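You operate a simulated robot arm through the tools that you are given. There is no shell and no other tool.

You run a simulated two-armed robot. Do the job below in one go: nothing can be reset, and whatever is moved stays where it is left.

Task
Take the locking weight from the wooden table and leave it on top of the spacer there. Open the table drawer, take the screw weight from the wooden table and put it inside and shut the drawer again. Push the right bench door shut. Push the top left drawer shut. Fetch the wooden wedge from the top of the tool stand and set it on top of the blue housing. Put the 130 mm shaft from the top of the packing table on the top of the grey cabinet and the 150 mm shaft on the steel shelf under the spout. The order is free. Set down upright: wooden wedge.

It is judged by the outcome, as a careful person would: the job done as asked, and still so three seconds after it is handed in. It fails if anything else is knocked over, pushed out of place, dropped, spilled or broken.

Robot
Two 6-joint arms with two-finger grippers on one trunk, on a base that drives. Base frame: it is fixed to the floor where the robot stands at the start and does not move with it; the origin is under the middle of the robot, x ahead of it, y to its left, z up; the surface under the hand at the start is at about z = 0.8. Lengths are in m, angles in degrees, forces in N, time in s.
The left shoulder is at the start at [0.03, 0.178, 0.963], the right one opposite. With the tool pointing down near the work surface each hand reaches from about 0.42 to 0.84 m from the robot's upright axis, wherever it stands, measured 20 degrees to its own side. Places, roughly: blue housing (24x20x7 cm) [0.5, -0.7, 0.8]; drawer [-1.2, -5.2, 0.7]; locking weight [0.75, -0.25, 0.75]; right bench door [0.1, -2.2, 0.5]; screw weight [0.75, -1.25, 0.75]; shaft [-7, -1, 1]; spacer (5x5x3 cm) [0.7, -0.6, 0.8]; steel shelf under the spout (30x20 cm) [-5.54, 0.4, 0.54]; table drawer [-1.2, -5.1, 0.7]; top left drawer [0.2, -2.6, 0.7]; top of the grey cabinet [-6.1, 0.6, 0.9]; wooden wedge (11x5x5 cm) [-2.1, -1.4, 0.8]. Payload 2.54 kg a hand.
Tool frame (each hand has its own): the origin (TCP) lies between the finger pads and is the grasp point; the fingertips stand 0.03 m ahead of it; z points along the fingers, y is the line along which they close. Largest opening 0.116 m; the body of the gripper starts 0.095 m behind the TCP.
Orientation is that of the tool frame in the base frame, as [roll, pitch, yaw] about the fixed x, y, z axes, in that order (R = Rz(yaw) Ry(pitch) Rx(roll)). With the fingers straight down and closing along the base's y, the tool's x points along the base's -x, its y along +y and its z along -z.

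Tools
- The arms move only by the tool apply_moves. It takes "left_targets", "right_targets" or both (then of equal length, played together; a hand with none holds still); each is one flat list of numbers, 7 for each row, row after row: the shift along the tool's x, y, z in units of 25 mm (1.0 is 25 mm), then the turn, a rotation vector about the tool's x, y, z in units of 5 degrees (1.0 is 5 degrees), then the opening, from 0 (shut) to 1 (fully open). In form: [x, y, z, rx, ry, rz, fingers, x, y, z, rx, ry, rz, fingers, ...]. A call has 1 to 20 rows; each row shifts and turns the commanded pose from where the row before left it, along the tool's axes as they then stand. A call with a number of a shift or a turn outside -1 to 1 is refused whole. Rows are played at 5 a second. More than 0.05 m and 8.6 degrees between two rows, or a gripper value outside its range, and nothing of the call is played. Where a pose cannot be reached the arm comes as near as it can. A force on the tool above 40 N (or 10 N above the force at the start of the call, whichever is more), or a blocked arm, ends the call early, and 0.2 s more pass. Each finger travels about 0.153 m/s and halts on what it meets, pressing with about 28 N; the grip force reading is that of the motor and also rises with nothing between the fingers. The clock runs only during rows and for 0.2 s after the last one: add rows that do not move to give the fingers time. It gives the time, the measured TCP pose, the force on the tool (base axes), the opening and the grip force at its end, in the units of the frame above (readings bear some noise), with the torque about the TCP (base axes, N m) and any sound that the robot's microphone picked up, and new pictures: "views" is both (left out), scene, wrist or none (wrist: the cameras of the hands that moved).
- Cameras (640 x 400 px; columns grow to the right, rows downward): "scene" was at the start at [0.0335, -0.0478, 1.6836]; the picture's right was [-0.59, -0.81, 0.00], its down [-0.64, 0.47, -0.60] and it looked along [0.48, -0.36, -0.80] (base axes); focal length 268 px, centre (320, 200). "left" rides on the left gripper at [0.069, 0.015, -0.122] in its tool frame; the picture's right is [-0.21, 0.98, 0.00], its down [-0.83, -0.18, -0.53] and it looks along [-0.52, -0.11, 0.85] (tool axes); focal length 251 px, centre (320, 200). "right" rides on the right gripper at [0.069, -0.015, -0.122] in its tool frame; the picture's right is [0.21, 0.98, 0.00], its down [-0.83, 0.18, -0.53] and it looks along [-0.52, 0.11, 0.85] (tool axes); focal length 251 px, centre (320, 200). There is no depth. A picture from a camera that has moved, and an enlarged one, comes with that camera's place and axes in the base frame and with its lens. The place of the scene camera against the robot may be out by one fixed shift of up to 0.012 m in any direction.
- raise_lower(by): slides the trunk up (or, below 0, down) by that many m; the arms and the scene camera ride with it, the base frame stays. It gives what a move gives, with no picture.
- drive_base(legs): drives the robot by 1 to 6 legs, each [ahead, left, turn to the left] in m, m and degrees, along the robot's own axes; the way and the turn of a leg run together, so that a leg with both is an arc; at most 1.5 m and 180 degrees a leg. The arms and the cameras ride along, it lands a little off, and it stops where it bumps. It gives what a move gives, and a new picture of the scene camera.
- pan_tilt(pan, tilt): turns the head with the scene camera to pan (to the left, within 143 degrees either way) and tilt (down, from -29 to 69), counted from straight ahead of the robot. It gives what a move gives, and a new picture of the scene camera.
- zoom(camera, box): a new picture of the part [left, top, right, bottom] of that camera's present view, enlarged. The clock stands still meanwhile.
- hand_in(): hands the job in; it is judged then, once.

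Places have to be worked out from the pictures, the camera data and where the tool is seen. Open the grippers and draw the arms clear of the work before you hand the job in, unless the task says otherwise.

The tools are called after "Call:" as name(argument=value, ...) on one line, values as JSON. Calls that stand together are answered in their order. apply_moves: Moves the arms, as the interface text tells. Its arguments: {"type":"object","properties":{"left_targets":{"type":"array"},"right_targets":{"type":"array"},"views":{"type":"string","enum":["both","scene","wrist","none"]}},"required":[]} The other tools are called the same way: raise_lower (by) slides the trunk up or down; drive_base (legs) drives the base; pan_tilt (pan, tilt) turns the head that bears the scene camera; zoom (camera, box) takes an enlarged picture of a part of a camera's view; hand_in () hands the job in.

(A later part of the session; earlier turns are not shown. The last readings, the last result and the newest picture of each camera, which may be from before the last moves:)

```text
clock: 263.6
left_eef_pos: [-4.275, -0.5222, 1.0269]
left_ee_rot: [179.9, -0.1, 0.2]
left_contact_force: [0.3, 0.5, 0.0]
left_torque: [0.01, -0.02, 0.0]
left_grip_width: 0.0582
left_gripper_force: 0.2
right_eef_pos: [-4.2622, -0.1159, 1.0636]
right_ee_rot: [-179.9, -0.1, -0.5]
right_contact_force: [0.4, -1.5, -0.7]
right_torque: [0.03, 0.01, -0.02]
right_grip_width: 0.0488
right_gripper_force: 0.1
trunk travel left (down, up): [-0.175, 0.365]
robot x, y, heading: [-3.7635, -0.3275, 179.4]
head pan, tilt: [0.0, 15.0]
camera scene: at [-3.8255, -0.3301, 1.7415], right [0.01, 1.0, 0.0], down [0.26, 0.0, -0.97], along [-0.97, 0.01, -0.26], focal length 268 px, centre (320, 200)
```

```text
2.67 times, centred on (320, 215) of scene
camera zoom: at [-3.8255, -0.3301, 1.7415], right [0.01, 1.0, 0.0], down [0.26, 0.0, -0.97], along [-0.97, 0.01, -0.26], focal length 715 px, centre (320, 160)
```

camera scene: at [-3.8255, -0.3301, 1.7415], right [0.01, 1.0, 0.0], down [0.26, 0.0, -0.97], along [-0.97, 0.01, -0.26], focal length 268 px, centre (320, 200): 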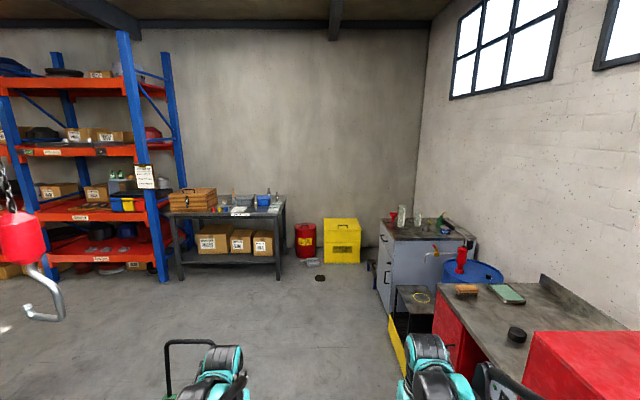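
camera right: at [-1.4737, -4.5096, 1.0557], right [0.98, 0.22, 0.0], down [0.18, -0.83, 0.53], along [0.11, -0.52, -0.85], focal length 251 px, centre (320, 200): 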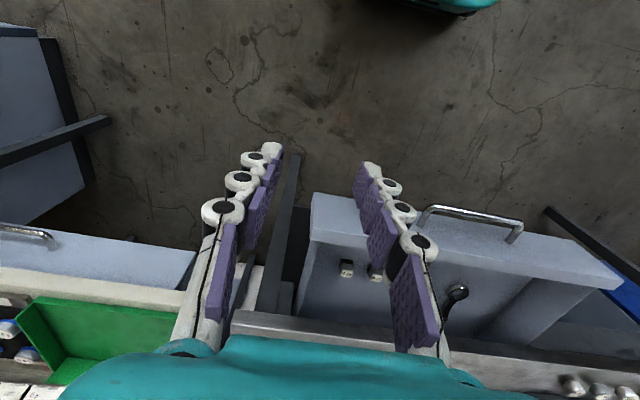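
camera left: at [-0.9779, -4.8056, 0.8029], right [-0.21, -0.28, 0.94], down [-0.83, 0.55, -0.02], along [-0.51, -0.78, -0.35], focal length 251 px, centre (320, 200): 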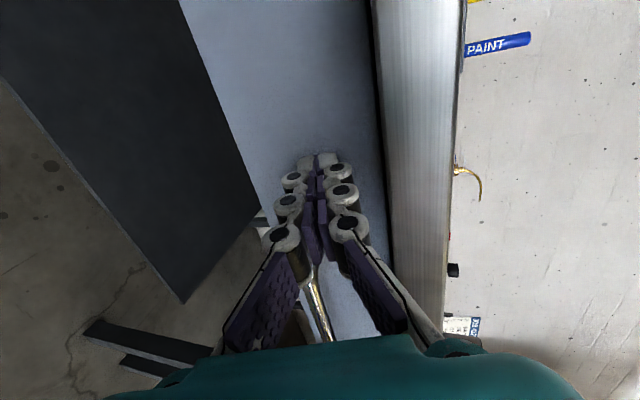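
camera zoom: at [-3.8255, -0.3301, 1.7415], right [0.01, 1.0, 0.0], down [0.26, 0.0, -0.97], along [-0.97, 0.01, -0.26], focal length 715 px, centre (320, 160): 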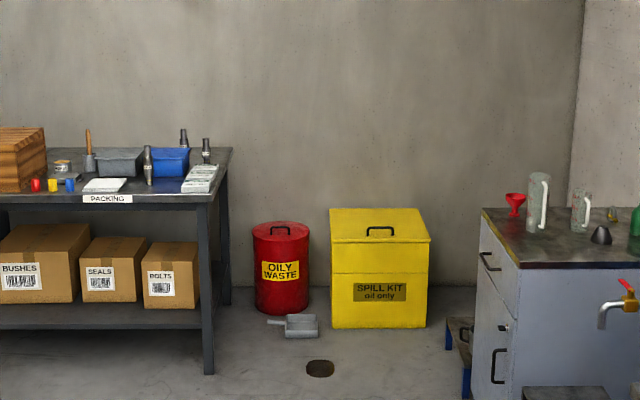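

The packing table at the far left has upright shafts on it; the grey cabinet with the spout is on the right. I drive nearer to identify the shafts.

Call:
drive_base(legs=[[1.3, 0.1, 0.4]])

Call:
pan_tilt(pan=20, tilt=25)

Call:
zoom(camera="scene", box=[220, 100, 380, 200])

Call:
pan_tilt(pan=-45, tilt=35)

Call:
zoom(camera="scene", box=[160, 80, 480, 280])

```text
clock: 270.1
left_eef_pos: [-5.5731, -0.6238, 1.0268]
left_ee_rot: [179.9, -0.2, 0.7]
left_contact_force: [0.1, -0.4, 0.0]
left_torque: [0.02, 0.01, 0.0]
left_grip_width: 0.0579
left_gripper_force: 0.1
right_eef_pos: [-5.5647, -0.2164, 1.0634]
right_ee_rot: [-179.8, 0.0, 0.2]
right_contact_force: [-0.1, -0.9, 0.3]
right_torque: [0.01, -0.03, -0.01]
right_grip_width: 0.0486
right_gripper_force: 0.0
trunk travel left (down, up): [-0.175, 0.365]
robot x, y, heading: [-5.0649, -0.4217, -179.6]
head pan, tilt: [0.0, 15.0]
camera scene: at [-5.1264, -0.4274, 1.7415], right [0.0, 1.0, 0.0], down [0.26, 0.0, -0.97], along [-0.97, 0.0, -0.26], focal length 268 px, centre (320, 200)
```

scene: 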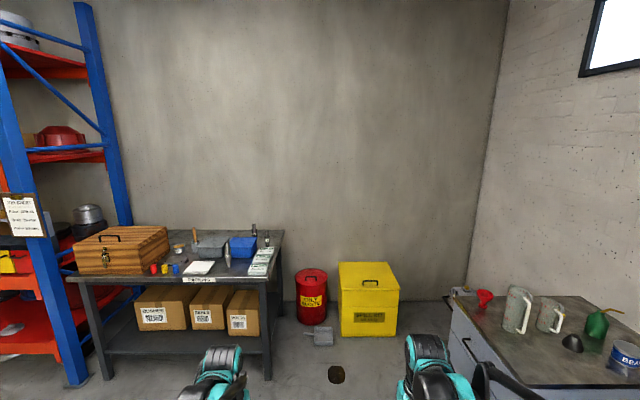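

```text
clock: 270.9
left_eef_pos: [-5.5737, -0.6237, 1.0253]
left_ee_rot: [179.9, 0.0, 0.7]
left_contact_force: [-0.3, -0.1, 0.3]
left_torque: [0.02, 0.0, 0.0]
left_grip_width: 0.0579
left_gripper_force: 0.1
right_eef_pos: [-5.5641, -0.2163, 1.0636]
right_ee_rot: [-179.9, 0.1, 0.1]
right_contact_force: [-0.8, 0.3, -0.4]
right_torque: [-0.02, -0.01, -0.01]
right_grip_width: 0.0487
right_gripper_force: 0.1
trunk travel left (down, up): [-0.175, 0.365]
robot x, y, heading: [-5.0627, -0.422, -180.0]
head pan, tilt: [20.0, 25.0]
camera scene: at [-5.1191, -0.4587, 1.7253], right [-0.34, 0.94, 0.0], down [0.4, 0.14, -0.91], along [-0.85, -0.31, -0.42], focal length 268 px, centre (320, 200)
```

scene: 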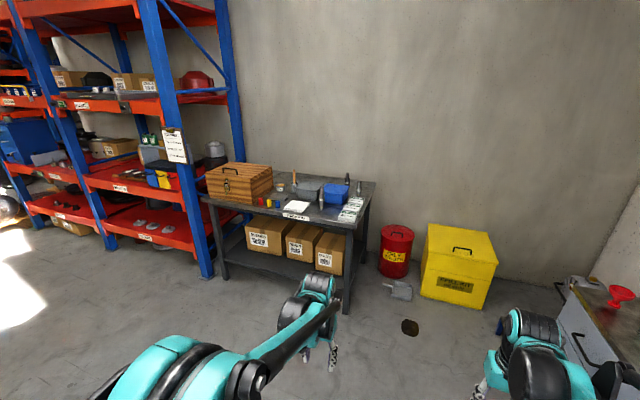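

```text
4.00 times, centred on (300, 150) of scene
camera zoom: at [-5.1191, -0.4587, 1.7253], right [-0.34, 0.94, 0.0], down [0.4, 0.14, -0.91], along [-0.85, -0.31, -0.42], focal length 1072 px, centre (400, 400)
```

zoom: 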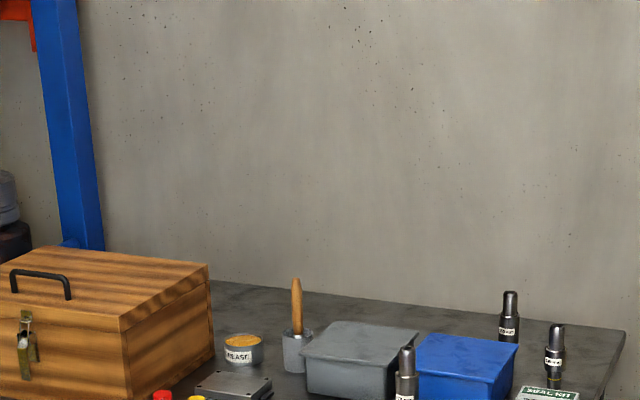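

```text
clock: 272.3
left_eef_pos: [-5.5739, -0.6232, 1.0274]
left_ee_rot: [179.8, 0.0, 0.7]
left_contact_force: [-1.1, 0.1, -0.5]
left_torque: [0.01, -0.04, 0.0]
left_grip_width: 0.0576
left_gripper_force: 0.1
right_eef_pos: [-5.5641, -0.2157, 1.0638]
right_ee_rot: [-179.9, 0.1, 0.1]
right_contact_force: [1.0, -0.1, -0.3]
right_torque: [-0.02, 0.0, 0.03]
right_grip_width: 0.0488
right_gripper_force: 0.1
trunk travel left (down, up): [-0.175, 0.365]
robot x, y, heading: [-5.0631, -0.4192, -179.8]
head pan, tilt: [-45.0, 35.0]
camera scene: at [-5.0949, -0.3651, 1.7095], right [0.71, 0.71, 0.0], down [0.41, -0.4, -0.82], along [-0.58, 0.58, -0.57], focal length 268 px, centre (320, 200)
```

scene: 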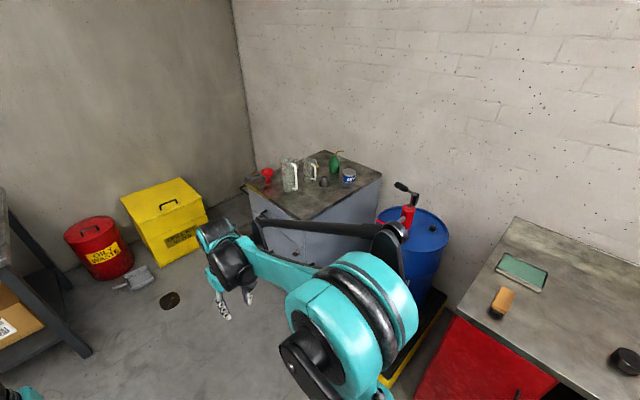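

```text
2.00 times, centred on (320, 180) of scene
camera zoom: at [-5.0949, -0.3651, 1.7095], right [0.71, 0.71, 0.0], down [0.41, -0.4, -0.82], along [-0.58, 0.58, -0.57], focal length 536 px, centre (320, 240)
```

zoom: 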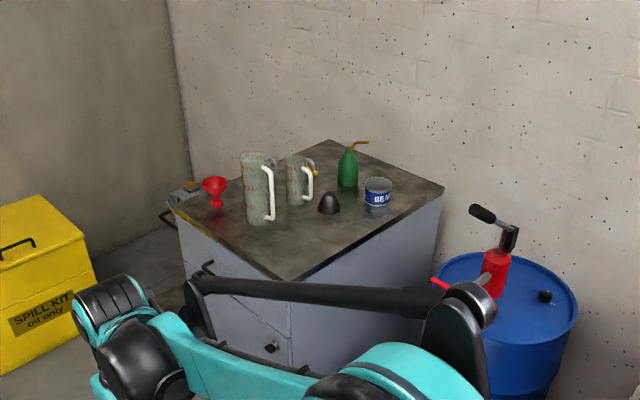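

The shafts carry labels. I move closer to the packing table's front, to about (-5.95,-0.9), and read them.

Call:
drive_base(legs=[[0.85, 0.5, 0]])

Call:
pan_tilt(pan=0, tilt=35)

Call:
zoom(camera="scene", box=[220, 90, 440, 230])

```text
clock: 274.6
left_eef_pos: [-5.8224, -0.7721, 1.024]
left_ee_rot: [-179.9, -0.3, 0.7]
left_contact_force: [-0.9, -0.5, -0.6]
left_torque: [0.07, -0.12, 0.02]
left_grip_width: 0.058
left_gripper_force: 0.0
right_eef_pos: [-5.8145, -0.3638, 1.0621]
right_ee_rot: [-179.8, -0.2, 0.0]
right_contact_force: [-0.6, -1.3, -0.6]
right_torque: [0.06, -0.14, -0.01]
right_grip_width: 0.0488
right_gripper_force: 0.0
trunk travel left (down, up): [-0.175, 0.365]
robot x, y, heading: [-5.3119, -0.5719, -179.7]
head pan, tilt: [-45.0, 35.0]
stopped in leg 1: the robot was blocked; the commanded pose is now the measured one
camera scene: at [-5.3491, -0.5156, 1.7094], right [0.7, 0.71, 0.01], down [0.41, -0.4, -0.82], along [-0.58, 0.58, -0.57], focal length 268 px, centre (320, 200)
```

scene: 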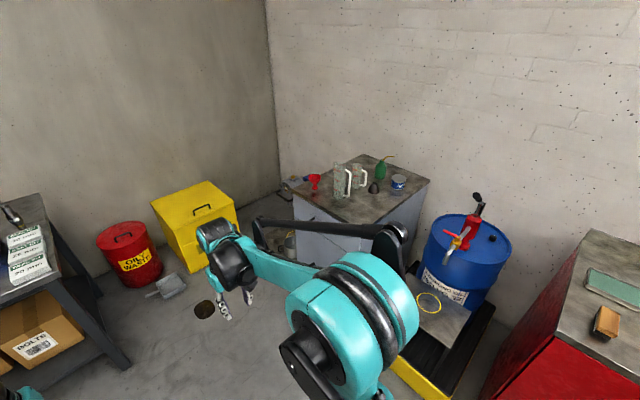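

```text
clock: 275.7
left_eef_pos: [-5.8182, -0.7677, 1.028]
left_ee_rot: [179.8, 0.1, 0.6]
left_contact_force: [-0.4, -0.5, 0.7]
left_torque: [-0.01, 0.01, -0.02]
left_grip_width: 0.058
left_gripper_force: 0.2
right_eef_pos: [-5.8093, -0.3617, 1.063]
right_ee_rot: [-179.9, 0.0, -0.1]
right_contact_force: [-0.4, 0.0, 0.5]
right_torque: [-0.01, -0.01, -0.01]
right_grip_width: 0.0487
right_gripper_force: 0.0
trunk travel left (down, up): [-0.175, 0.365]
robot x, y, heading: [-5.3149, -0.5691, -180.2]
head pan, tilt: [0.0, 35.0]
camera scene: at [-5.3668, -0.5732, 1.7095], right [0.0, 1.0, 0.0], down [0.57, 0.0, -0.82], along [-0.82, 0.0, -0.57], focal length 268 px, centre (320, 200)
```

scene: 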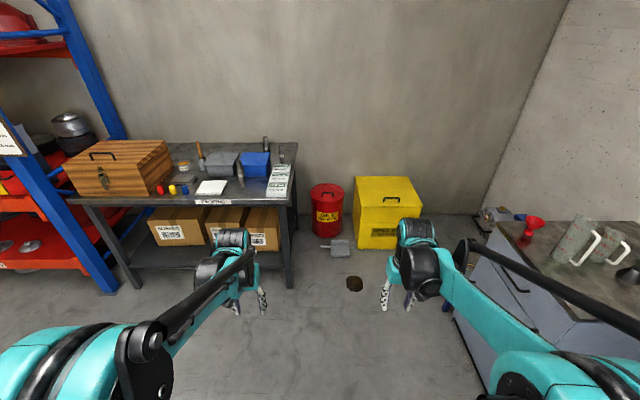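

```text
2.86 times, centred on (330, 160) of scene
camera zoom: at [-5.3668, -0.5732, 1.7095], right [0.0, 1.0, 0.0], down [0.57, 0.0, -0.82], along [-0.82, 0.0, -0.57], focal length 766 px, centre (291, 314)
```

zoom: 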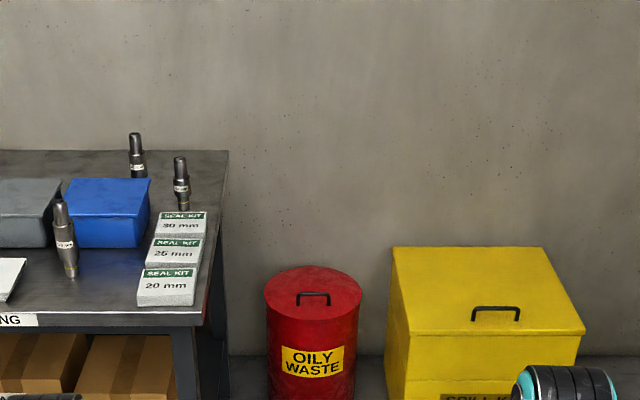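

The base was blocked by something. I look to the left/rear to see what it touched.

Call:
pan_tilt(pan=100, tilt=50)

Call:
pan_tilt(pan=60, tilt=60)

```text
clock: 277.5
left_eef_pos: [-5.8192, -0.7688, 1.0275]
left_ee_rot: [179.9, -0.1, 0.6]
left_contact_force: [-0.1, 0.7, 0.6]
left_torque: [0.01, 0.01, -0.01]
left_grip_width: 0.0582
left_gripper_force: 0.0
right_eef_pos: [-5.8111, -0.3613, 1.0642]
right_ee_rot: [-180.0, -0.1, 0.0]
right_contact_force: [-0.4, 0.1, -0.6]
right_torque: [-0.01, -0.02, 0.0]
right_grip_width: 0.0484
right_gripper_force: 0.1
trunk travel left (down, up): [-0.175, 0.365]
robot x, y, heading: [-5.313, -0.5704, -179.9]
head pan, tilt: [100.0, 50.0]
camera scene: at [-5.2657, -0.6491, 1.6878], right [-0.98, -0.18, 0.0], down [-0.13, 0.75, -0.64], along [0.11, -0.63, -0.77], focal length 268 px, centre (320, 200)
```

scene: 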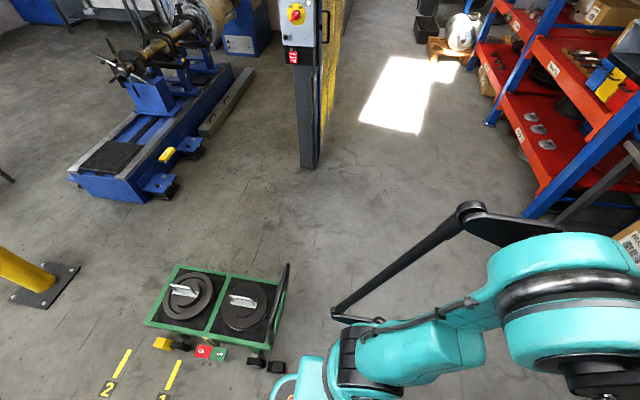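

```text
clock: 278.6
left_eef_pos: [-5.8193, -0.7695, 1.026]
left_ee_rot: [179.9, -0.1, 0.5]
left_contact_force: [-0.5, 0.2, 0.3]
left_torque: [-0.02, -0.02, -0.01]
left_grip_width: 0.0579
left_gripper_force: 0.1
right_eef_pos: [-5.8109, -0.3614, 1.0641]
right_ee_rot: [-179.9, 0.0, 0.0]
right_contact_force: [-0.1, -0.5, 0.0]
right_torque: [0.01, 0.0, 0.01]
right_grip_width: 0.0488
right_gripper_force: 0.0
trunk travel left (down, up): [-0.175, 0.365]
robot x, y, heading: [-5.312, -0.569, -179.7]
head pan, tilt: [60.0, 60.0]
camera scene: at [-5.3123, -0.6311, 1.6752], right [-0.87, 0.5, 0.0], down [0.43, 0.75, -0.5], along [-0.25, -0.43, -0.87], focal length 268 px, centre (320, 200)
```

scene: 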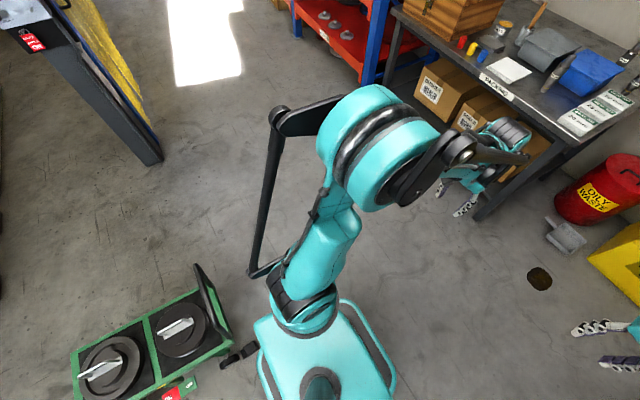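

The left rear of the base touched the green cart's caster (cart seems unmoved). I move right away from it, go ahead past it, and then left toward the packing table.

Call:
drive_base(legs=[[0.05, -0.12, 0], [0.55, 0, 0], [0, 0.5, 0]])

Call:
pan_tilt(pan=100, tilt=40)

Call:
pan_tilt(pan=0, tilt=35)

Call:
zoom(camera="scene", box=[220, 60, 460, 210])

```text
clock: 285.2
left_eef_pos: [-6.4136, -1.1531, 1.0264]
left_ee_rot: [179.9, -0.1, 0.7]
left_contact_force: [-1.0, -1.1, -0.1]
left_torque: [0.07, 0.02, 0.01]
left_grip_width: 0.058
left_gripper_force: 0.2
right_eef_pos: [-6.4038, -0.7462, 1.064]
right_ee_rot: [-180.0, 0.0, 0.1]
right_contact_force: [0.1, -0.3, 0.0]
right_torque: [0.01, 0.02, -0.01]
right_grip_width: 0.0485
right_gripper_force: 0.1
trunk travel left (down, up): [-0.175, 0.365]
robot x, y, heading: [-5.9089, -0.9512, -179.5]
head pan, tilt: [60.0, 60.0]
camera scene: at [-5.9069, -1.0157, 1.6752], right [-0.87, 0.5, 0.0], down [0.43, 0.75, -0.5], along [-0.25, -0.43, -0.87], focal length 268 px, centre (320, 200)
```

scene: 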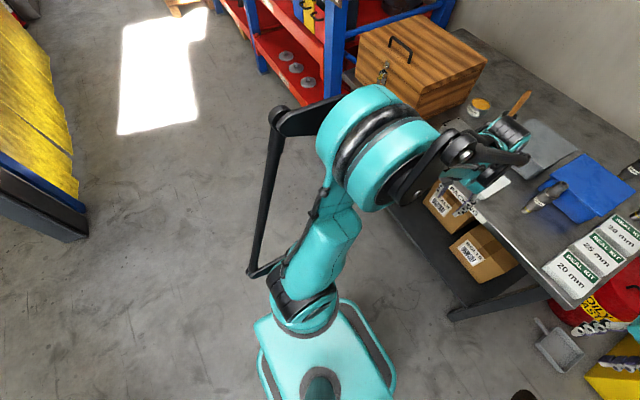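

```text
clock: 286.2
left_eef_pos: [-6.4131, -1.1532, 1.0263]
left_ee_rot: [179.8, -0.2, 0.7]
left_contact_force: [0.6, -0.3, 0.7]
left_torque: [-0.01, -0.01, -0.01]
left_grip_width: 0.0582
left_gripper_force: 0.0
right_eef_pos: [-6.4047, -0.7461, 1.063]
right_ee_rot: [-180.0, -0.1, 0.1]
right_contact_force: [-0.5, 0.5, -0.3]
right_torque: [-0.03, -0.01, -0.01]
right_grip_width: 0.0488
right_gripper_force: 0.0
trunk travel left (down, up): [-0.175, 0.365]
robot x, y, heading: [-5.9102, -0.9531, -179.8]
head pan, tilt: [100.0, 40.0]
camera scene: at [-5.8588, -1.0404, 1.7019], right [-0.98, -0.18, 0.0], down [-0.11, 0.63, -0.77], along [0.14, -0.75, -0.64], focal length 268 px, centre (320, 200)
```

scene: 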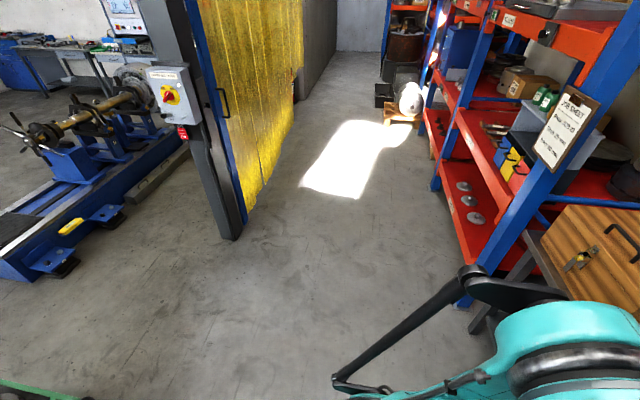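

```text
clock: 288.0
left_eef_pos: [-6.4138, -1.1539, 1.0263]
left_ee_rot: [179.9, -0.1, 0.7]
left_contact_force: [0.0, -0.5, -1.1]
left_torque: [0.0, 0.01, -0.04]
left_grip_width: 0.0583
left_gripper_force: 0.0
right_eef_pos: [-6.404, -0.7461, 1.0634]
right_ee_rot: [-179.9, 0.0, 0.2]
right_contact_force: [0.0, 0.6, 0.3]
right_torque: [-0.01, -0.03, 0.03]
right_grip_width: 0.0485
right_gripper_force: 0.1
trunk travel left (down, up): [-0.175, 0.365]
robot x, y, heading: [-5.9072, -0.9559, -179.7]
head pan, tilt: [0.0, 35.0]
camera scene: at [-5.9619, -0.9573, 1.7095], right [0.0, 1.0, 0.0], down [0.57, 0.0, -0.82], along [-0.82, 0.0, -0.57], focal length 268 px, centre (320, 200)
```

scene: 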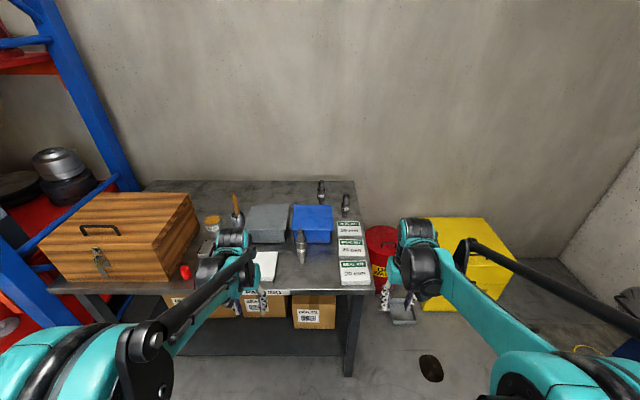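

```text
2.67 times, centred on (340, 135) of scene
camera zoom: at [-5.9619, -0.9573, 1.7095], right [0.0, 1.0, 0.0], down [0.57, 0.0, -0.82], along [-0.82, 0.0, -0.57], focal length 715 px, centre (267, 373)
```

zoom: 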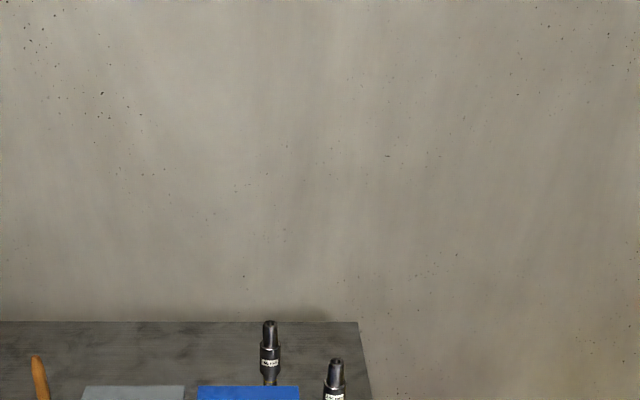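

Now at (-5.91,-0.95) in front of the packing table. I zoom on each shaft to read its label.

Call:
zoom(camera="scene", box=[280, 170, 360, 270])

Call:
zoom(camera="scene", box=[305, 175, 355, 225])

Call:
zoom(camera="scene", box=[285, 220, 325, 270])

```text
4.00 times, centred on (320, 220) of scene
camera zoom: at [-5.9619, -0.9573, 1.7095], right [0.0, 1.0, 0.0], down [0.57, 0.0, -0.82], along [-0.82, 0.0, -0.57], focal length 1072 px, centre (320, 120)
```

zoom: 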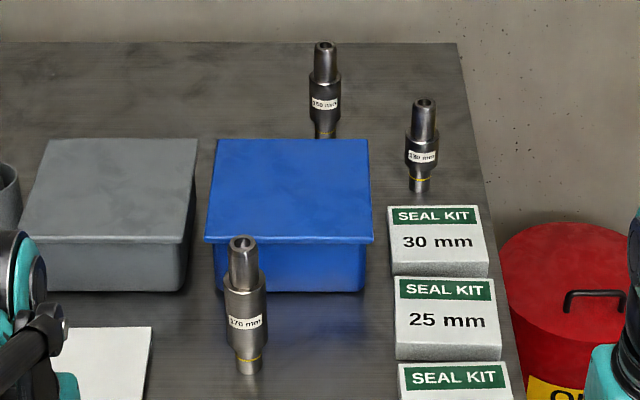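

```text
8.00 times, centred on (330, 200) of scene
camera zoom: at [-5.9619, -0.9573, 1.7095], right [0.0, 1.0, 0.0], down [0.57, 0.0, -0.82], along [-0.82, 0.0, -0.57], focal length 2145 px, centre (240, 200)
```

zoom: 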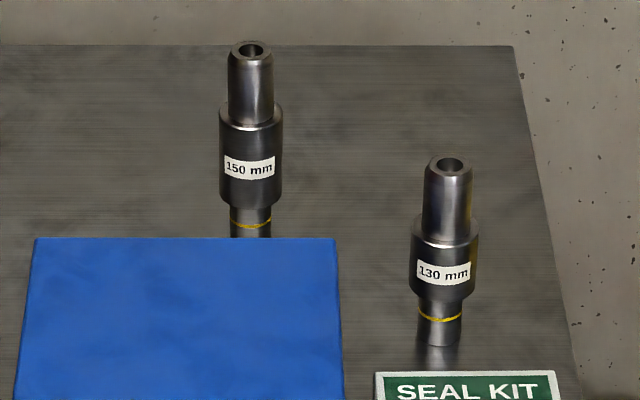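

```text
8.00 times, centred on (305, 245) of scene
camera zoom: at [-5.9619, -0.9573, 1.7095], right [0.0, 1.0, 0.0], down [0.57, 0.0, -0.82], along [-0.82, 0.0, -0.57], focal length 2145 px, centre (440, -160)
```

zoom: 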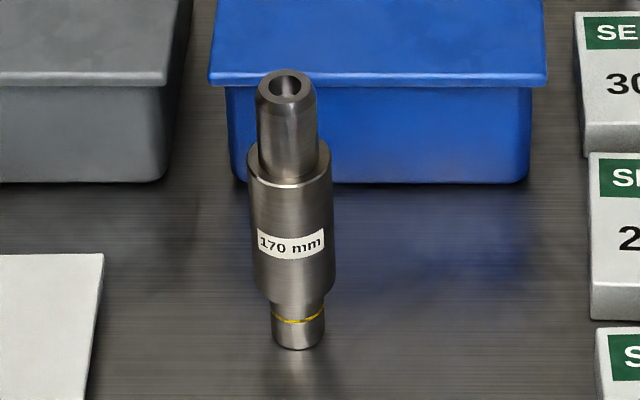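

Labels: rear-centre is 150 mm, rear-right is 130 mm, front one is 170 mm (not wanted). Positions ≈(-7.07,-0.95) and (-6.99,-0.84), table z≈0.89. I raise the trunk 0.2 m for clearance and drive closer.

Call:
raise_lower(by=0.2)

Call:
drive_base(legs=[[0.34, -0.02, -0.3]])

Call:
pan_tilt(pan=0, tilt=50)

Call:
apply_moves(left_targets=[0, 0, 0, 0, 0, 0, 0.5], right_targets=[0, 0, 0, 0, 0, 0, 0.5], views="wrist")

Call:
zoom(camera="scene", box=[220, 100, 460, 250])

```text
clock: 290.2
left_eef_pos: [-6.4139, -1.1532, 1.2268]
left_ee_rot: [179.8, 0.0, 0.7]
left_contact_force: [0.3, -0.3, -0.8]
left_torque: [0.01, -0.04, 0.02]
left_grip_width: 0.0582
left_gripper_force: 0.2
right_eef_pos: [-6.4047, -0.7472, 1.2635]
right_ee_rot: [-179.9, -0.1, 0.0]
right_contact_force: [-0.3, -0.1, 0.1]
right_torque: [-0.01, 0.0, -0.02]
right_grip_width: 0.049
right_gripper_force: 0.0
trunk travel left (down, up): [-0.375, 0.165]
robot x, y, heading: [-5.9051, -0.9505, -179.6]
head pan, tilt: [0.0, 35.0]
```

```text
clock: 292.4
left_eef_pos: [-6.7543, -1.1317, 1.2263]
left_ee_rot: [180.0, -0.1, 0.5]
left_contact_force: [0.6, 0.3, -0.6]
left_torque: [0.0, 0.0, 0.01]
left_grip_width: 0.0581
left_gripper_force: 0.1
right_eef_pos: [-6.7457, -0.7238, 1.2638]
right_ee_rot: [-179.9, 0.1, -0.1]
right_contact_force: [0.1, -0.1, -0.2]
right_torque: [0.03, 0.0, 0.0]
right_grip_width: 0.049
right_gripper_force: 0.1
trunk travel left (down, up): [-0.375, 0.165]
robot x, y, heading: [-6.2479, -0.9314, 180.1]
head pan, tilt: [0.0, 35.0]
camera scene: at [-6.3033, -0.9374, 1.9095], right [0.0, 1.0, 0.0], down [0.57, 0.0, -0.82], along [-0.82, 0.0, -0.57], focal length 268 px, centre (320, 200)
```

scene: 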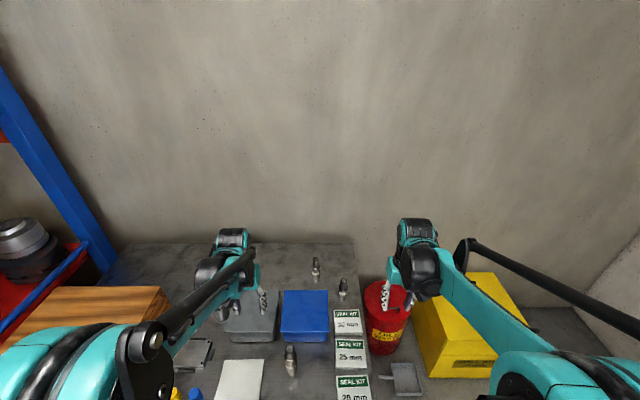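

```text
clock: 293.2
left_eef_pos: [-6.7545, -1.1316, 1.2267]
left_ee_rot: [180.0, -0.1, 0.5]
left_contact_force: [-0.2, -0.3, -0.1]
left_torque: [0.03, 0.01, 0.0]
left_grip_width: 0.0581
left_gripper_force: 0.0
right_eef_pos: [-6.7456, -0.7237, 1.2624]
right_ee_rot: [-179.9, 0.0, -0.1]
right_contact_force: [-0.3, -0.7, 0.2]
right_torque: [0.02, 0.01, -0.01]
right_grip_width: 0.0489
right_gripper_force: 0.1
trunk travel left (down, up): [-0.375, 0.165]
robot x, y, heading: [-6.2518, -0.933, 180.4]
head pan, tilt: [0.0, 50.0]
camera scene: at [-6.292, -0.9375, 1.8878], right [0.0, 1.0, 0.0], down [0.77, 0.0, -0.64], along [-0.64, 0.0, -0.77], focal length 268 px, centre (320, 200)
```

scene: 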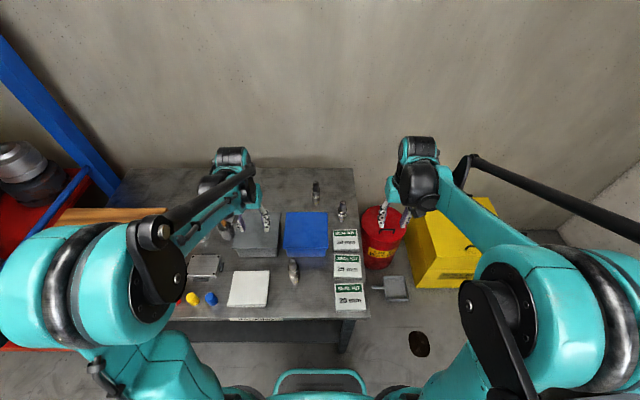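

```text
clock: 293.6
left_eef_pos: [-6.7552, -1.1317, 1.227]
left_ee_rot: [179.9, -0.1, 0.6]
left_contact_force: [-0.3, 0.3, -0.5]
left_torque: [-0.03, -0.02, 0.02]
left_grip_width: 0.0581
left_gripper_force: 0.0
right_eef_pos: [-6.7452, -0.724, 1.2625]
right_ee_rot: [-179.8, 0.0, 0.0]
right_contact_force: [0.3, 0.1, -0.4]
right_torque: [0.0, 0.01, 0.0]
right_grip_width: 0.0583
right_gripper_force: 0.1
trunk travel left (down, up): [-0.375, 0.165]
robot x, y, heading: [-6.2481, -0.9346, 179.8]
head pan, tilt: [0.0, 50.0]
camera right: at [-6.6761, -0.7094, 1.3855], right [0.21, -0.98, 0.0], down [-0.83, -0.18, 0.53], along [-0.52, -0.11, -0.85], focal length 251 px, centre (320, 200)
camera left: at [-6.6861, -1.1447, 1.3486], right [-0.21, -0.98, 0.0], down [-0.83, 0.18, 0.53], along [-0.52, 0.11, -0.85], focal length 251 px, centre (320, 200)
```

right: 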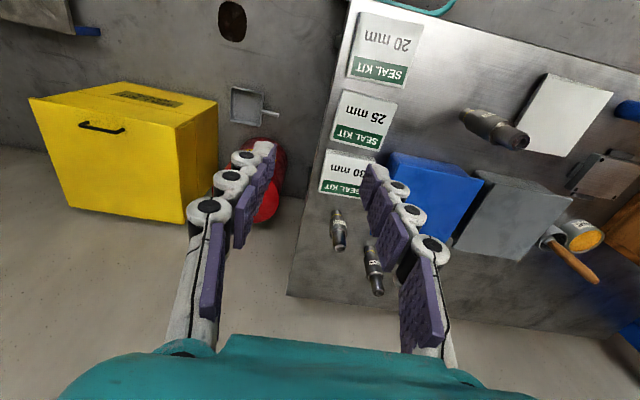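
left: 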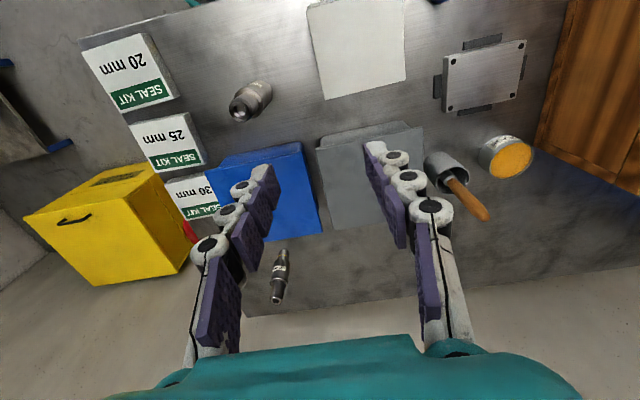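

```text
2.67 times, centred on (340, 175) of scene
camera zoom: at [-6.2925, -0.9374, 1.8878], right [0.0, 1.0, 0.0], down [0.77, 0.0, -0.64], along [-0.64, 0.0, -0.77], focal length 715 px, centre (267, 267)
```

zoom: 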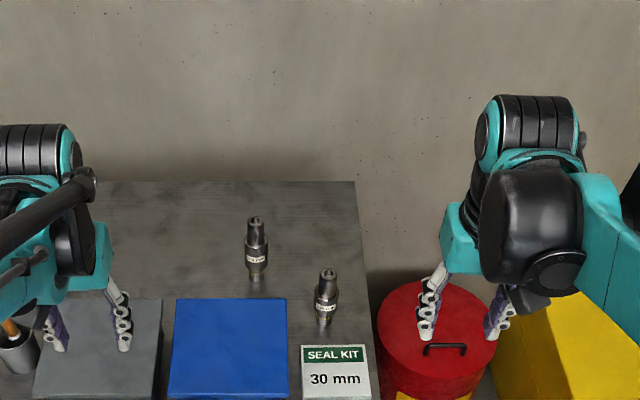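

I bring the right hand above the 130 mm shaft (staying well above it) and re-measure with the wrist camera.

Call:
apply_moves(right_targets=[-0.96, 0.38, 0.1, 0, 0, 0, 0.5, -0.96, 0.38, 0.1, 0, 0, 0, 0.5, -0.96, 0.38, 0.1, 0, 0, 0, 0.5, -0.96, 0.38, 0.2, 0, 0, 0, 0.5, -0.96, 0.38, 0.3, 0, 0, 0, 0.5, -0.96, 0.38, 0.3, 0, 0, 0, 0.5, -0.96, 0.38, 0.3, 0, 0, 0, 0.5, -0.96, 0.38, 0.3, 0, 0, 0, 0.5, -0.96, 0.38, 0.3, 0, 0, 0, 0.5, -0.96, 0.38, 0.3, 0, 0, 0, 0.5, 0, 0, 0, 0, 0, 0, 0.5], views="both")

Call:
zoom(camera="right", box=[220, 80, 460, 280])

Call:
zoom(camera="scene", box=[260, 100, 460, 240])

```text
clock: 296.0
left_eef_pos: [-6.7545, -1.1308, 1.2277]
left_ee_rot: [179.9, -0.1, 0.6]
left_contact_force: [0.2, 0.9, 0.6]
left_torque: [0.0, -0.01, 0.01]
left_grip_width: 0.0581
left_gripper_force: 0.0
right_eef_pos: [-6.9861, -0.8188, 1.2079]
right_ee_rot: [-179.9, 0.0, -0.1]
right_contact_force: [-0.2, 0.4, 0.9]
right_torque: [0.01, -0.03, -0.01]
right_grip_width: 0.058
right_gripper_force: 0.1
trunk travel left (down, up): [-0.375, 0.165]
robot x, y, heading: [-6.2497, -0.93, 180.1]
head pan, tilt: [0.0, 50.0]
camera scene: at [-6.2908, -0.9372, 1.8878], right [0.0, 1.0, 0.0], down [0.77, 0.0, -0.64], along [-0.64, 0.0, -0.77], focal length 268 px, centre (320, 200)
camera right: at [-6.9156, -0.8041, 1.3288], right [0.21, -0.98, 0.0], down [-0.83, -0.18, 0.53], along [-0.52, -0.11, -0.85], focal length 251 px, centre (320, 200)
```

scene: 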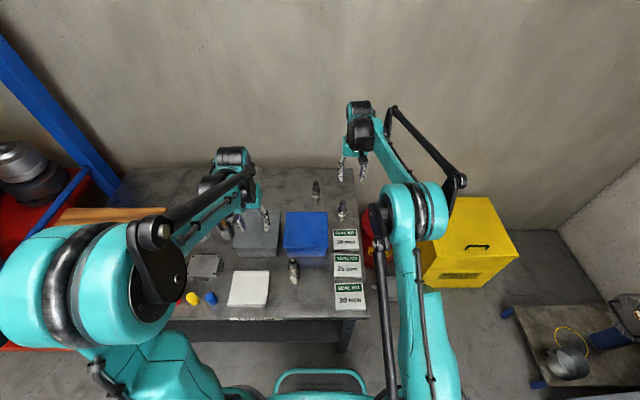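
right: 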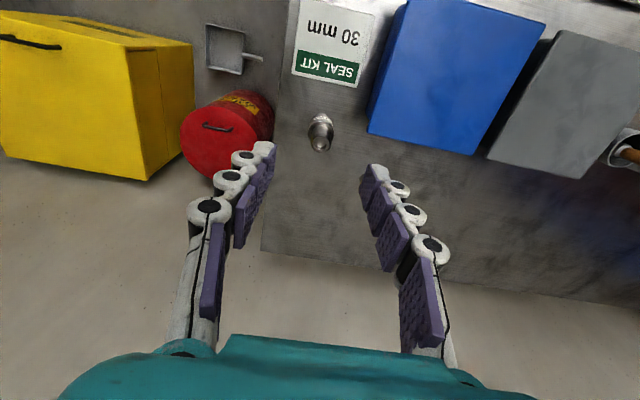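

```text
2.00 times, centred on (340, 180) of right
camera zoom: at [-6.9156, -0.8041, 1.3288], right [0.21, -0.98, 0.0], down [-0.83, -0.18, 0.53], along [-0.52, -0.11, -0.85], focal length 503 px, centre (280, 240)
```

zoom: 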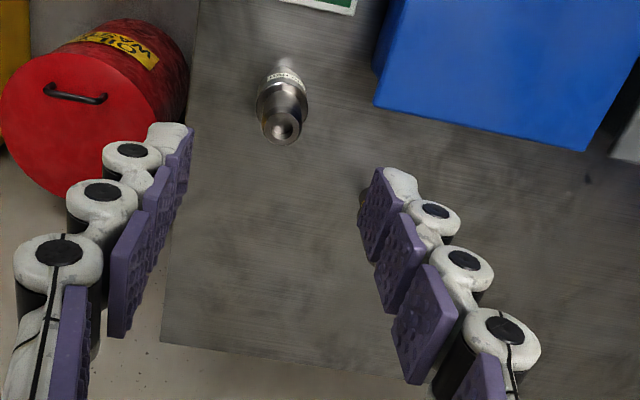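

```text
2.86 times, centred on (360, 170) of scene
camera zoom: at [-6.2908, -0.9372, 1.8878], right [0.0, 1.0, 0.0], down [0.77, 0.0, -0.64], along [-0.64, 0.0, -0.77], focal length 766 px, centre (206, 286)
```

zoom: 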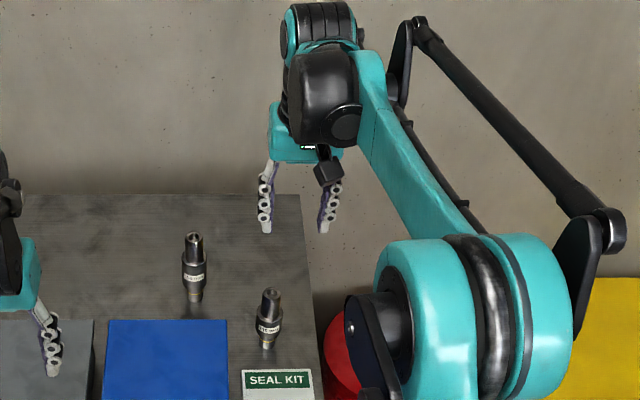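

Better estimate: 130 mm shaft at (-7.037,-0.833), top z≈0.97 (table ≈0.84); 150 mm at about (-7.144,-0.958). I move above the 130 mm one and lower to z≈1.08.

Call:
apply_moves(right_targets=[-0.7, 0.2, 0.5, 0, 0, 0, 0.5, -0.7, 0.2, 0.9, 0, 0, 0, 0.5, -0.64, 0.17, 0.9, 0, 0, 0, 0.5, 0, 0, 0.9, 0, 0, 0, 0.5, 0, 0, 0.9, 0, 0, 0, 0.5, 0, 0, 0.9, 0, 0, 0, 0.5, 0, 0, 0, 0, 0, 0, 0.5], views="wrist")

Call:
zoom(camera="right", box=[220, 80, 420, 240])

```text
clock: 297.6
left_eef_pos: [-6.755, -1.1308, 1.2285]
left_ee_rot: [179.9, 0.0, 0.6]
left_contact_force: [1.0, -0.1, 0.4]
left_torque: [0.0, 0.02, -0.02]
left_grip_width: 0.0577
left_gripper_force: 0.0
right_eef_pos: [-7.0359, -0.8324, 1.0815]
right_ee_rot: [-179.9, 0.0, -0.1]
right_contact_force: [0.5, 1.3, -0.3]
right_torque: [-0.03, 0.04, -0.04]
right_grip_width: 0.0581
right_gripper_force: 0.1
trunk travel left (down, up): [-0.375, 0.165]
robot x, y, heading: [-6.2503, -0.9305, 180.0]
head pan, tilt: [0.0, 50.0]
camera right: at [-6.9665, -0.818, 1.2028], right [0.21, -0.98, 0.0], down [-0.83, -0.18, 0.53], along [-0.52, -0.11, -0.85], focal length 251 px, centre (320, 200)
```

right: 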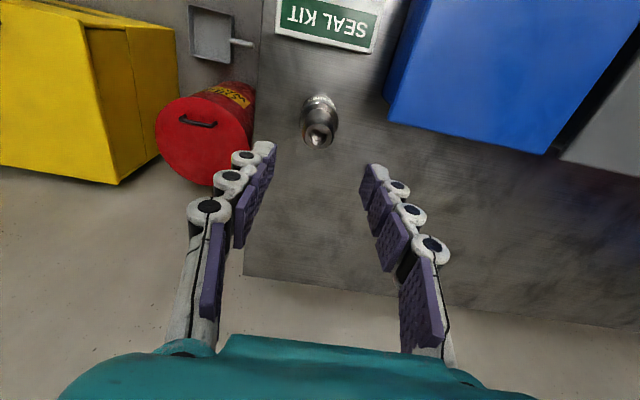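

```text
2.50 times, centred on (320, 160) of right
camera zoom: at [-6.9665, -0.818, 1.2028], right [0.21, -0.98, 0.0], down [-0.83, -0.18, 0.53], along [-0.52, -0.11, -0.85], focal length 629 px, centre (320, 300)
```

zoom: 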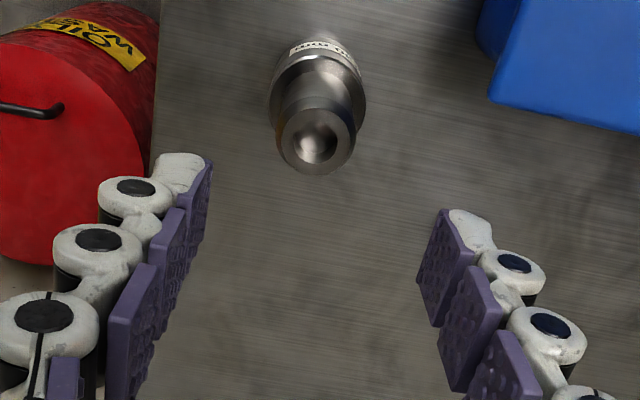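

TCP is centred over the 130 mm shaft. I descend around it to z≈0.915.

Call:
apply_moves(right_targets=[-0.1, 0, 0.8, 0, 0, 0, 0.5, 0, 0, 0.9, 0, 0, 0, 0.5, 0, 0, 0.9, 0, 0, 0, 0.5, 0, 0, 0.9, 0, 0, 0, 0.5, 0, 0, 0.9, 0, 0, 0, 0.5, 0, 0, 0.9, 0, 0, 0, 0.5, 0, 0, 0.9, 0, 0, 0, 0.5, 0, 0, 0.5, 0, 0, 0, 0.5, 0, 0, 0, 0, 0, 0, 0.5], views="both")

Call:
zoom(camera="scene", box=[280, 120, 420, 250])

```text
clock: 299.6
left_eef_pos: [-6.756, -1.1309, 1.2264]
left_ee_rot: [179.9, 0.0, 0.5]
left_contact_force: [0.1, 0.3, -1.0]
left_torque: [-0.03, -0.01, 0.03]
left_grip_width: 0.0581
left_gripper_force: 0.0
right_eef_pos: [-6.9961, -0.8284, 0.9359]
right_ee_rot: [-179.9, 0.0, -0.2]
right_contact_force: [0.7, -0.6, 0.2]
right_torque: [0.0, 0.0, -0.01]
right_grip_width: 0.058
right_gripper_force: 0.0
right hand out of reach, approached as far as the arm can: row 4, 5, 6, 7, 8
trunk travel left (down, up): [-0.375, 0.165]
robot x, y, heading: [-6.2492, -0.9368, 179.8]
head pan, tilt: [0.0, 50.0]
camera scene: at [-6.2922, -0.9375, 1.8878], right [0.0, 1.0, 0.0], down [0.77, 0.0, -0.64], along [-0.64, 0.0, -0.77], focal length 268 px, centre (320, 200)
camera right: at [-6.9263, -0.8137, 1.0586], right [0.21, -0.98, 0.0], down [-0.83, -0.18, 0.53], along [-0.52, -0.11, -0.85], focal length 251 px, centre (320, 200)
```

scene: 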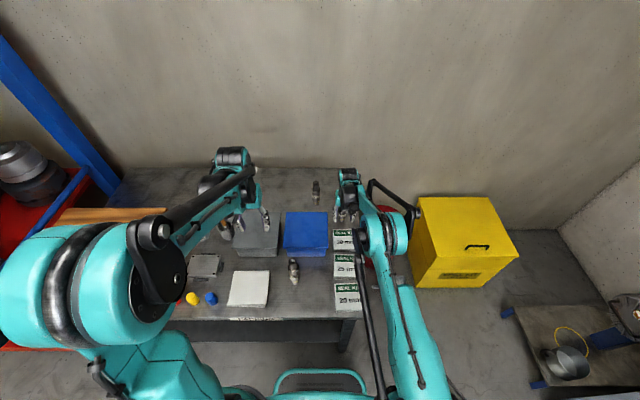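
right: 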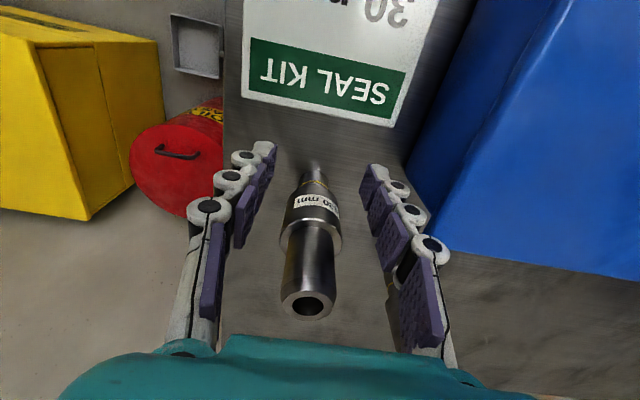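

```text
3.08 times, centred on (350, 185) of scene
camera zoom: at [-6.2922, -0.9375, 1.8878], right [0.0, 1.0, 0.0], down [0.77, 0.0, -0.64], along [-0.64, 0.0, -0.77], focal length 825 px, centre (228, 246)
```

zoom: 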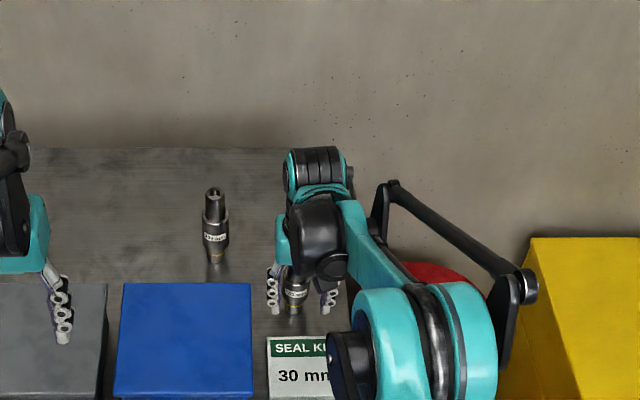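

The arm stopped 4 cm short (reach limit), with the fingers in front of the shaft and nothing touched. I drive the base 4.5 cm forward so the fingers straddle it.

Call:
drive_base(legs=[[0.045, 0, 0]])

Call:
apply_moves(right_targets=[0, 0, 0, 0, 0, 0, 0.5], views="wrist")

```text
clock: 300.5
left_eef_pos: [-6.7998, -1.1319, 1.227]
left_ee_rot: [180.0, -0.1, 0.5]
left_contact_force: [0.4, -0.1, -0.7]
left_torque: [-0.01, -0.05, 0.01]
left_grip_width: 0.0578
left_gripper_force: 0.1
right_eef_pos: [-7.0396, -0.8293, 0.936]
right_ee_rot: [-179.9, 0.0, -0.1]
right_contact_force: [0.3, 0.4, -0.4]
right_torque: [0.02, 0.01, -0.01]
right_grip_width: 0.0582
right_gripper_force: 0.1
trunk travel left (down, up): [-0.375, 0.165]
robot x, y, heading: [-6.2935, -0.9324, 179.9]
head pan, tilt: [0.0, 50.0]
camera scene: at [-6.3363, -0.9375, 1.8878], right [0.0, 1.0, 0.0], down [0.77, 0.0, -0.64], along [-0.64, 0.0, -0.77], focal length 268 px, centre (320, 200)
```

scene: 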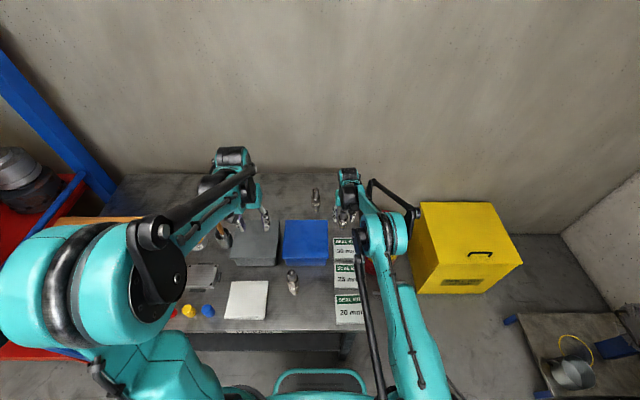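

```text
clock: 300.9
left_eef_pos: [-6.7961, -1.1306, 1.2273]
left_ee_rot: [179.8, 0.1, 0.5]
left_contact_force: [0.6, -0.4, 0.3]
left_torque: [-0.01, 0.04, -0.02]
left_grip_width: 0.058
left_gripper_force: 0.2
right_eef_pos: [-7.0384, -0.8286, 0.9394]
right_ee_rot: [-179.9, 0.1, -0.1]
right_contact_force: [1.2, 1.0, 0.3]
right_torque: [0.02, 0.03, -0.03]
right_grip_width: 0.0583
right_gripper_force: 0.0
trunk travel left (down, up): [-0.375, 0.165]
robot x, y, heading: [-6.2958, -0.9341, 180.0]
head pan, tilt: [0.0, 50.0]
camera right: at [-6.9681, -0.8139, 1.0604], right [0.21, -0.98, 0.0], down [-0.82, -0.18, 0.54], along [-0.52, -0.11, -0.84], focal length 251 px, centre (320, 200)
```

right: 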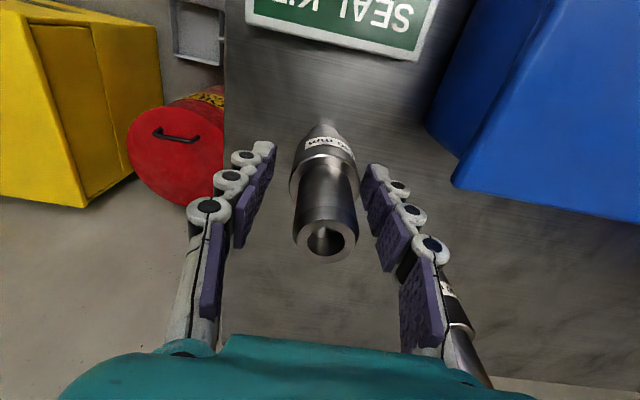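

The shaft is between the fingers, ~3 mm off-centre. I correct that, lower a little and close gently.

Call:
apply_moves(right_targets=[0, 0.12, 0.2, 0, 0, 0, 0.5, 0, 0, 0.2, 0, 0, 0, 0.5, 0, 0, 0, 0, 0, 0, 0.5], views="wrist")

```text
clock: 301.7
left_eef_pos: [-6.7993, -1.1306, 1.2268]
left_ee_rot: [179.9, -0.2, 0.5]
left_contact_force: [-0.3, 0.3, -0.3]
left_torque: [0.0, 0.01, -0.02]
left_grip_width: 0.058
left_gripper_force: 0.0
right_eef_pos: [-7.0353, -0.8312, 0.9289]
right_ee_rot: [-179.9, 0.2, 0.0]
right_contact_force: [-0.8, -0.9, -0.2]
right_torque: [0.02, 0.0, -0.01]
right_grip_width: 0.058
right_gripper_force: 0.0
right hand out of reach, approached as far as the arm can: row 2
trunk travel left (down, up): [-0.375, 0.165]
robot x, y, heading: [-6.2916, -0.9354, 180.3]
head pan, tilt: [0.0, 50.0]
camera right: at [-6.9661, -0.8163, 1.0516], right [0.21, -0.98, 0.0], down [-0.82, -0.18, 0.54], along [-0.52, -0.11, -0.84], focal length 251 px, centre (320, 200)
```

right: 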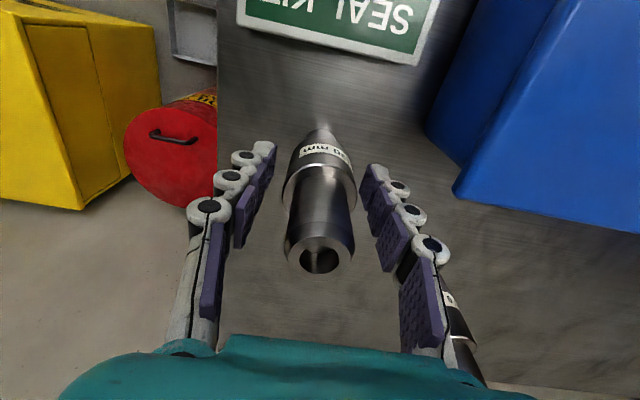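

Good position (z=0.929). Closing on the wide part of the shaft.

Call:
apply_moves(right_targets=[0, 0, 0, 0, 0, 0, 0.38, 0, 0, 0, 0, 0, 0, 0.3, 0, 0, 0, 0, 0, 0, 0.24, 0, 0, 0, 0, 0, 0, 0.18, 0, 0, 0, 0, 0, 0, 0.12, 0, 0, 0, 0, 0, 0, 0.1], views="wrist")

```text
clock: 303.1
left_eef_pos: [-6.7995, -1.1316, 1.2276]
left_ee_rot: [179.9, 0.0, 0.5]
left_contact_force: [-0.1, -0.4, -0.4]
left_torque: [-0.02, -0.01, 0.01]
left_grip_width: 0.0582
left_gripper_force: 0.0
right_eef_pos: [-7.0354, -0.8321, 0.9306]
right_ee_rot: [-180.0, 0.2, -0.1]
right_contact_force: [1.3, -2.7, 1.8]
right_torque: [-0.12, -0.06, 0.02]
right_grip_width: 0.0408
right_gripper_force: 28.1
trunk travel left (down, up): [-0.375, 0.165]
robot x, y, heading: [-6.2934, -0.9331, 180.0]
head pan, tilt: [0.0, 50.0]
camera right: at [-6.9657, -0.8166, 1.052], right [0.21, -0.98, 0.0], down [-0.82, -0.18, 0.54], along [-0.52, -0.11, -0.84], focal length 251 px, centre (320, 200)
```

right: 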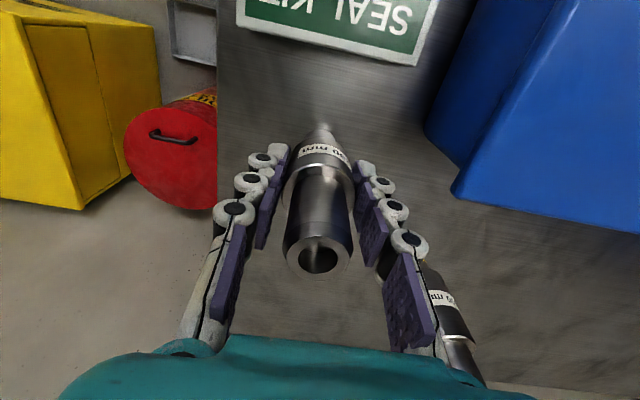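

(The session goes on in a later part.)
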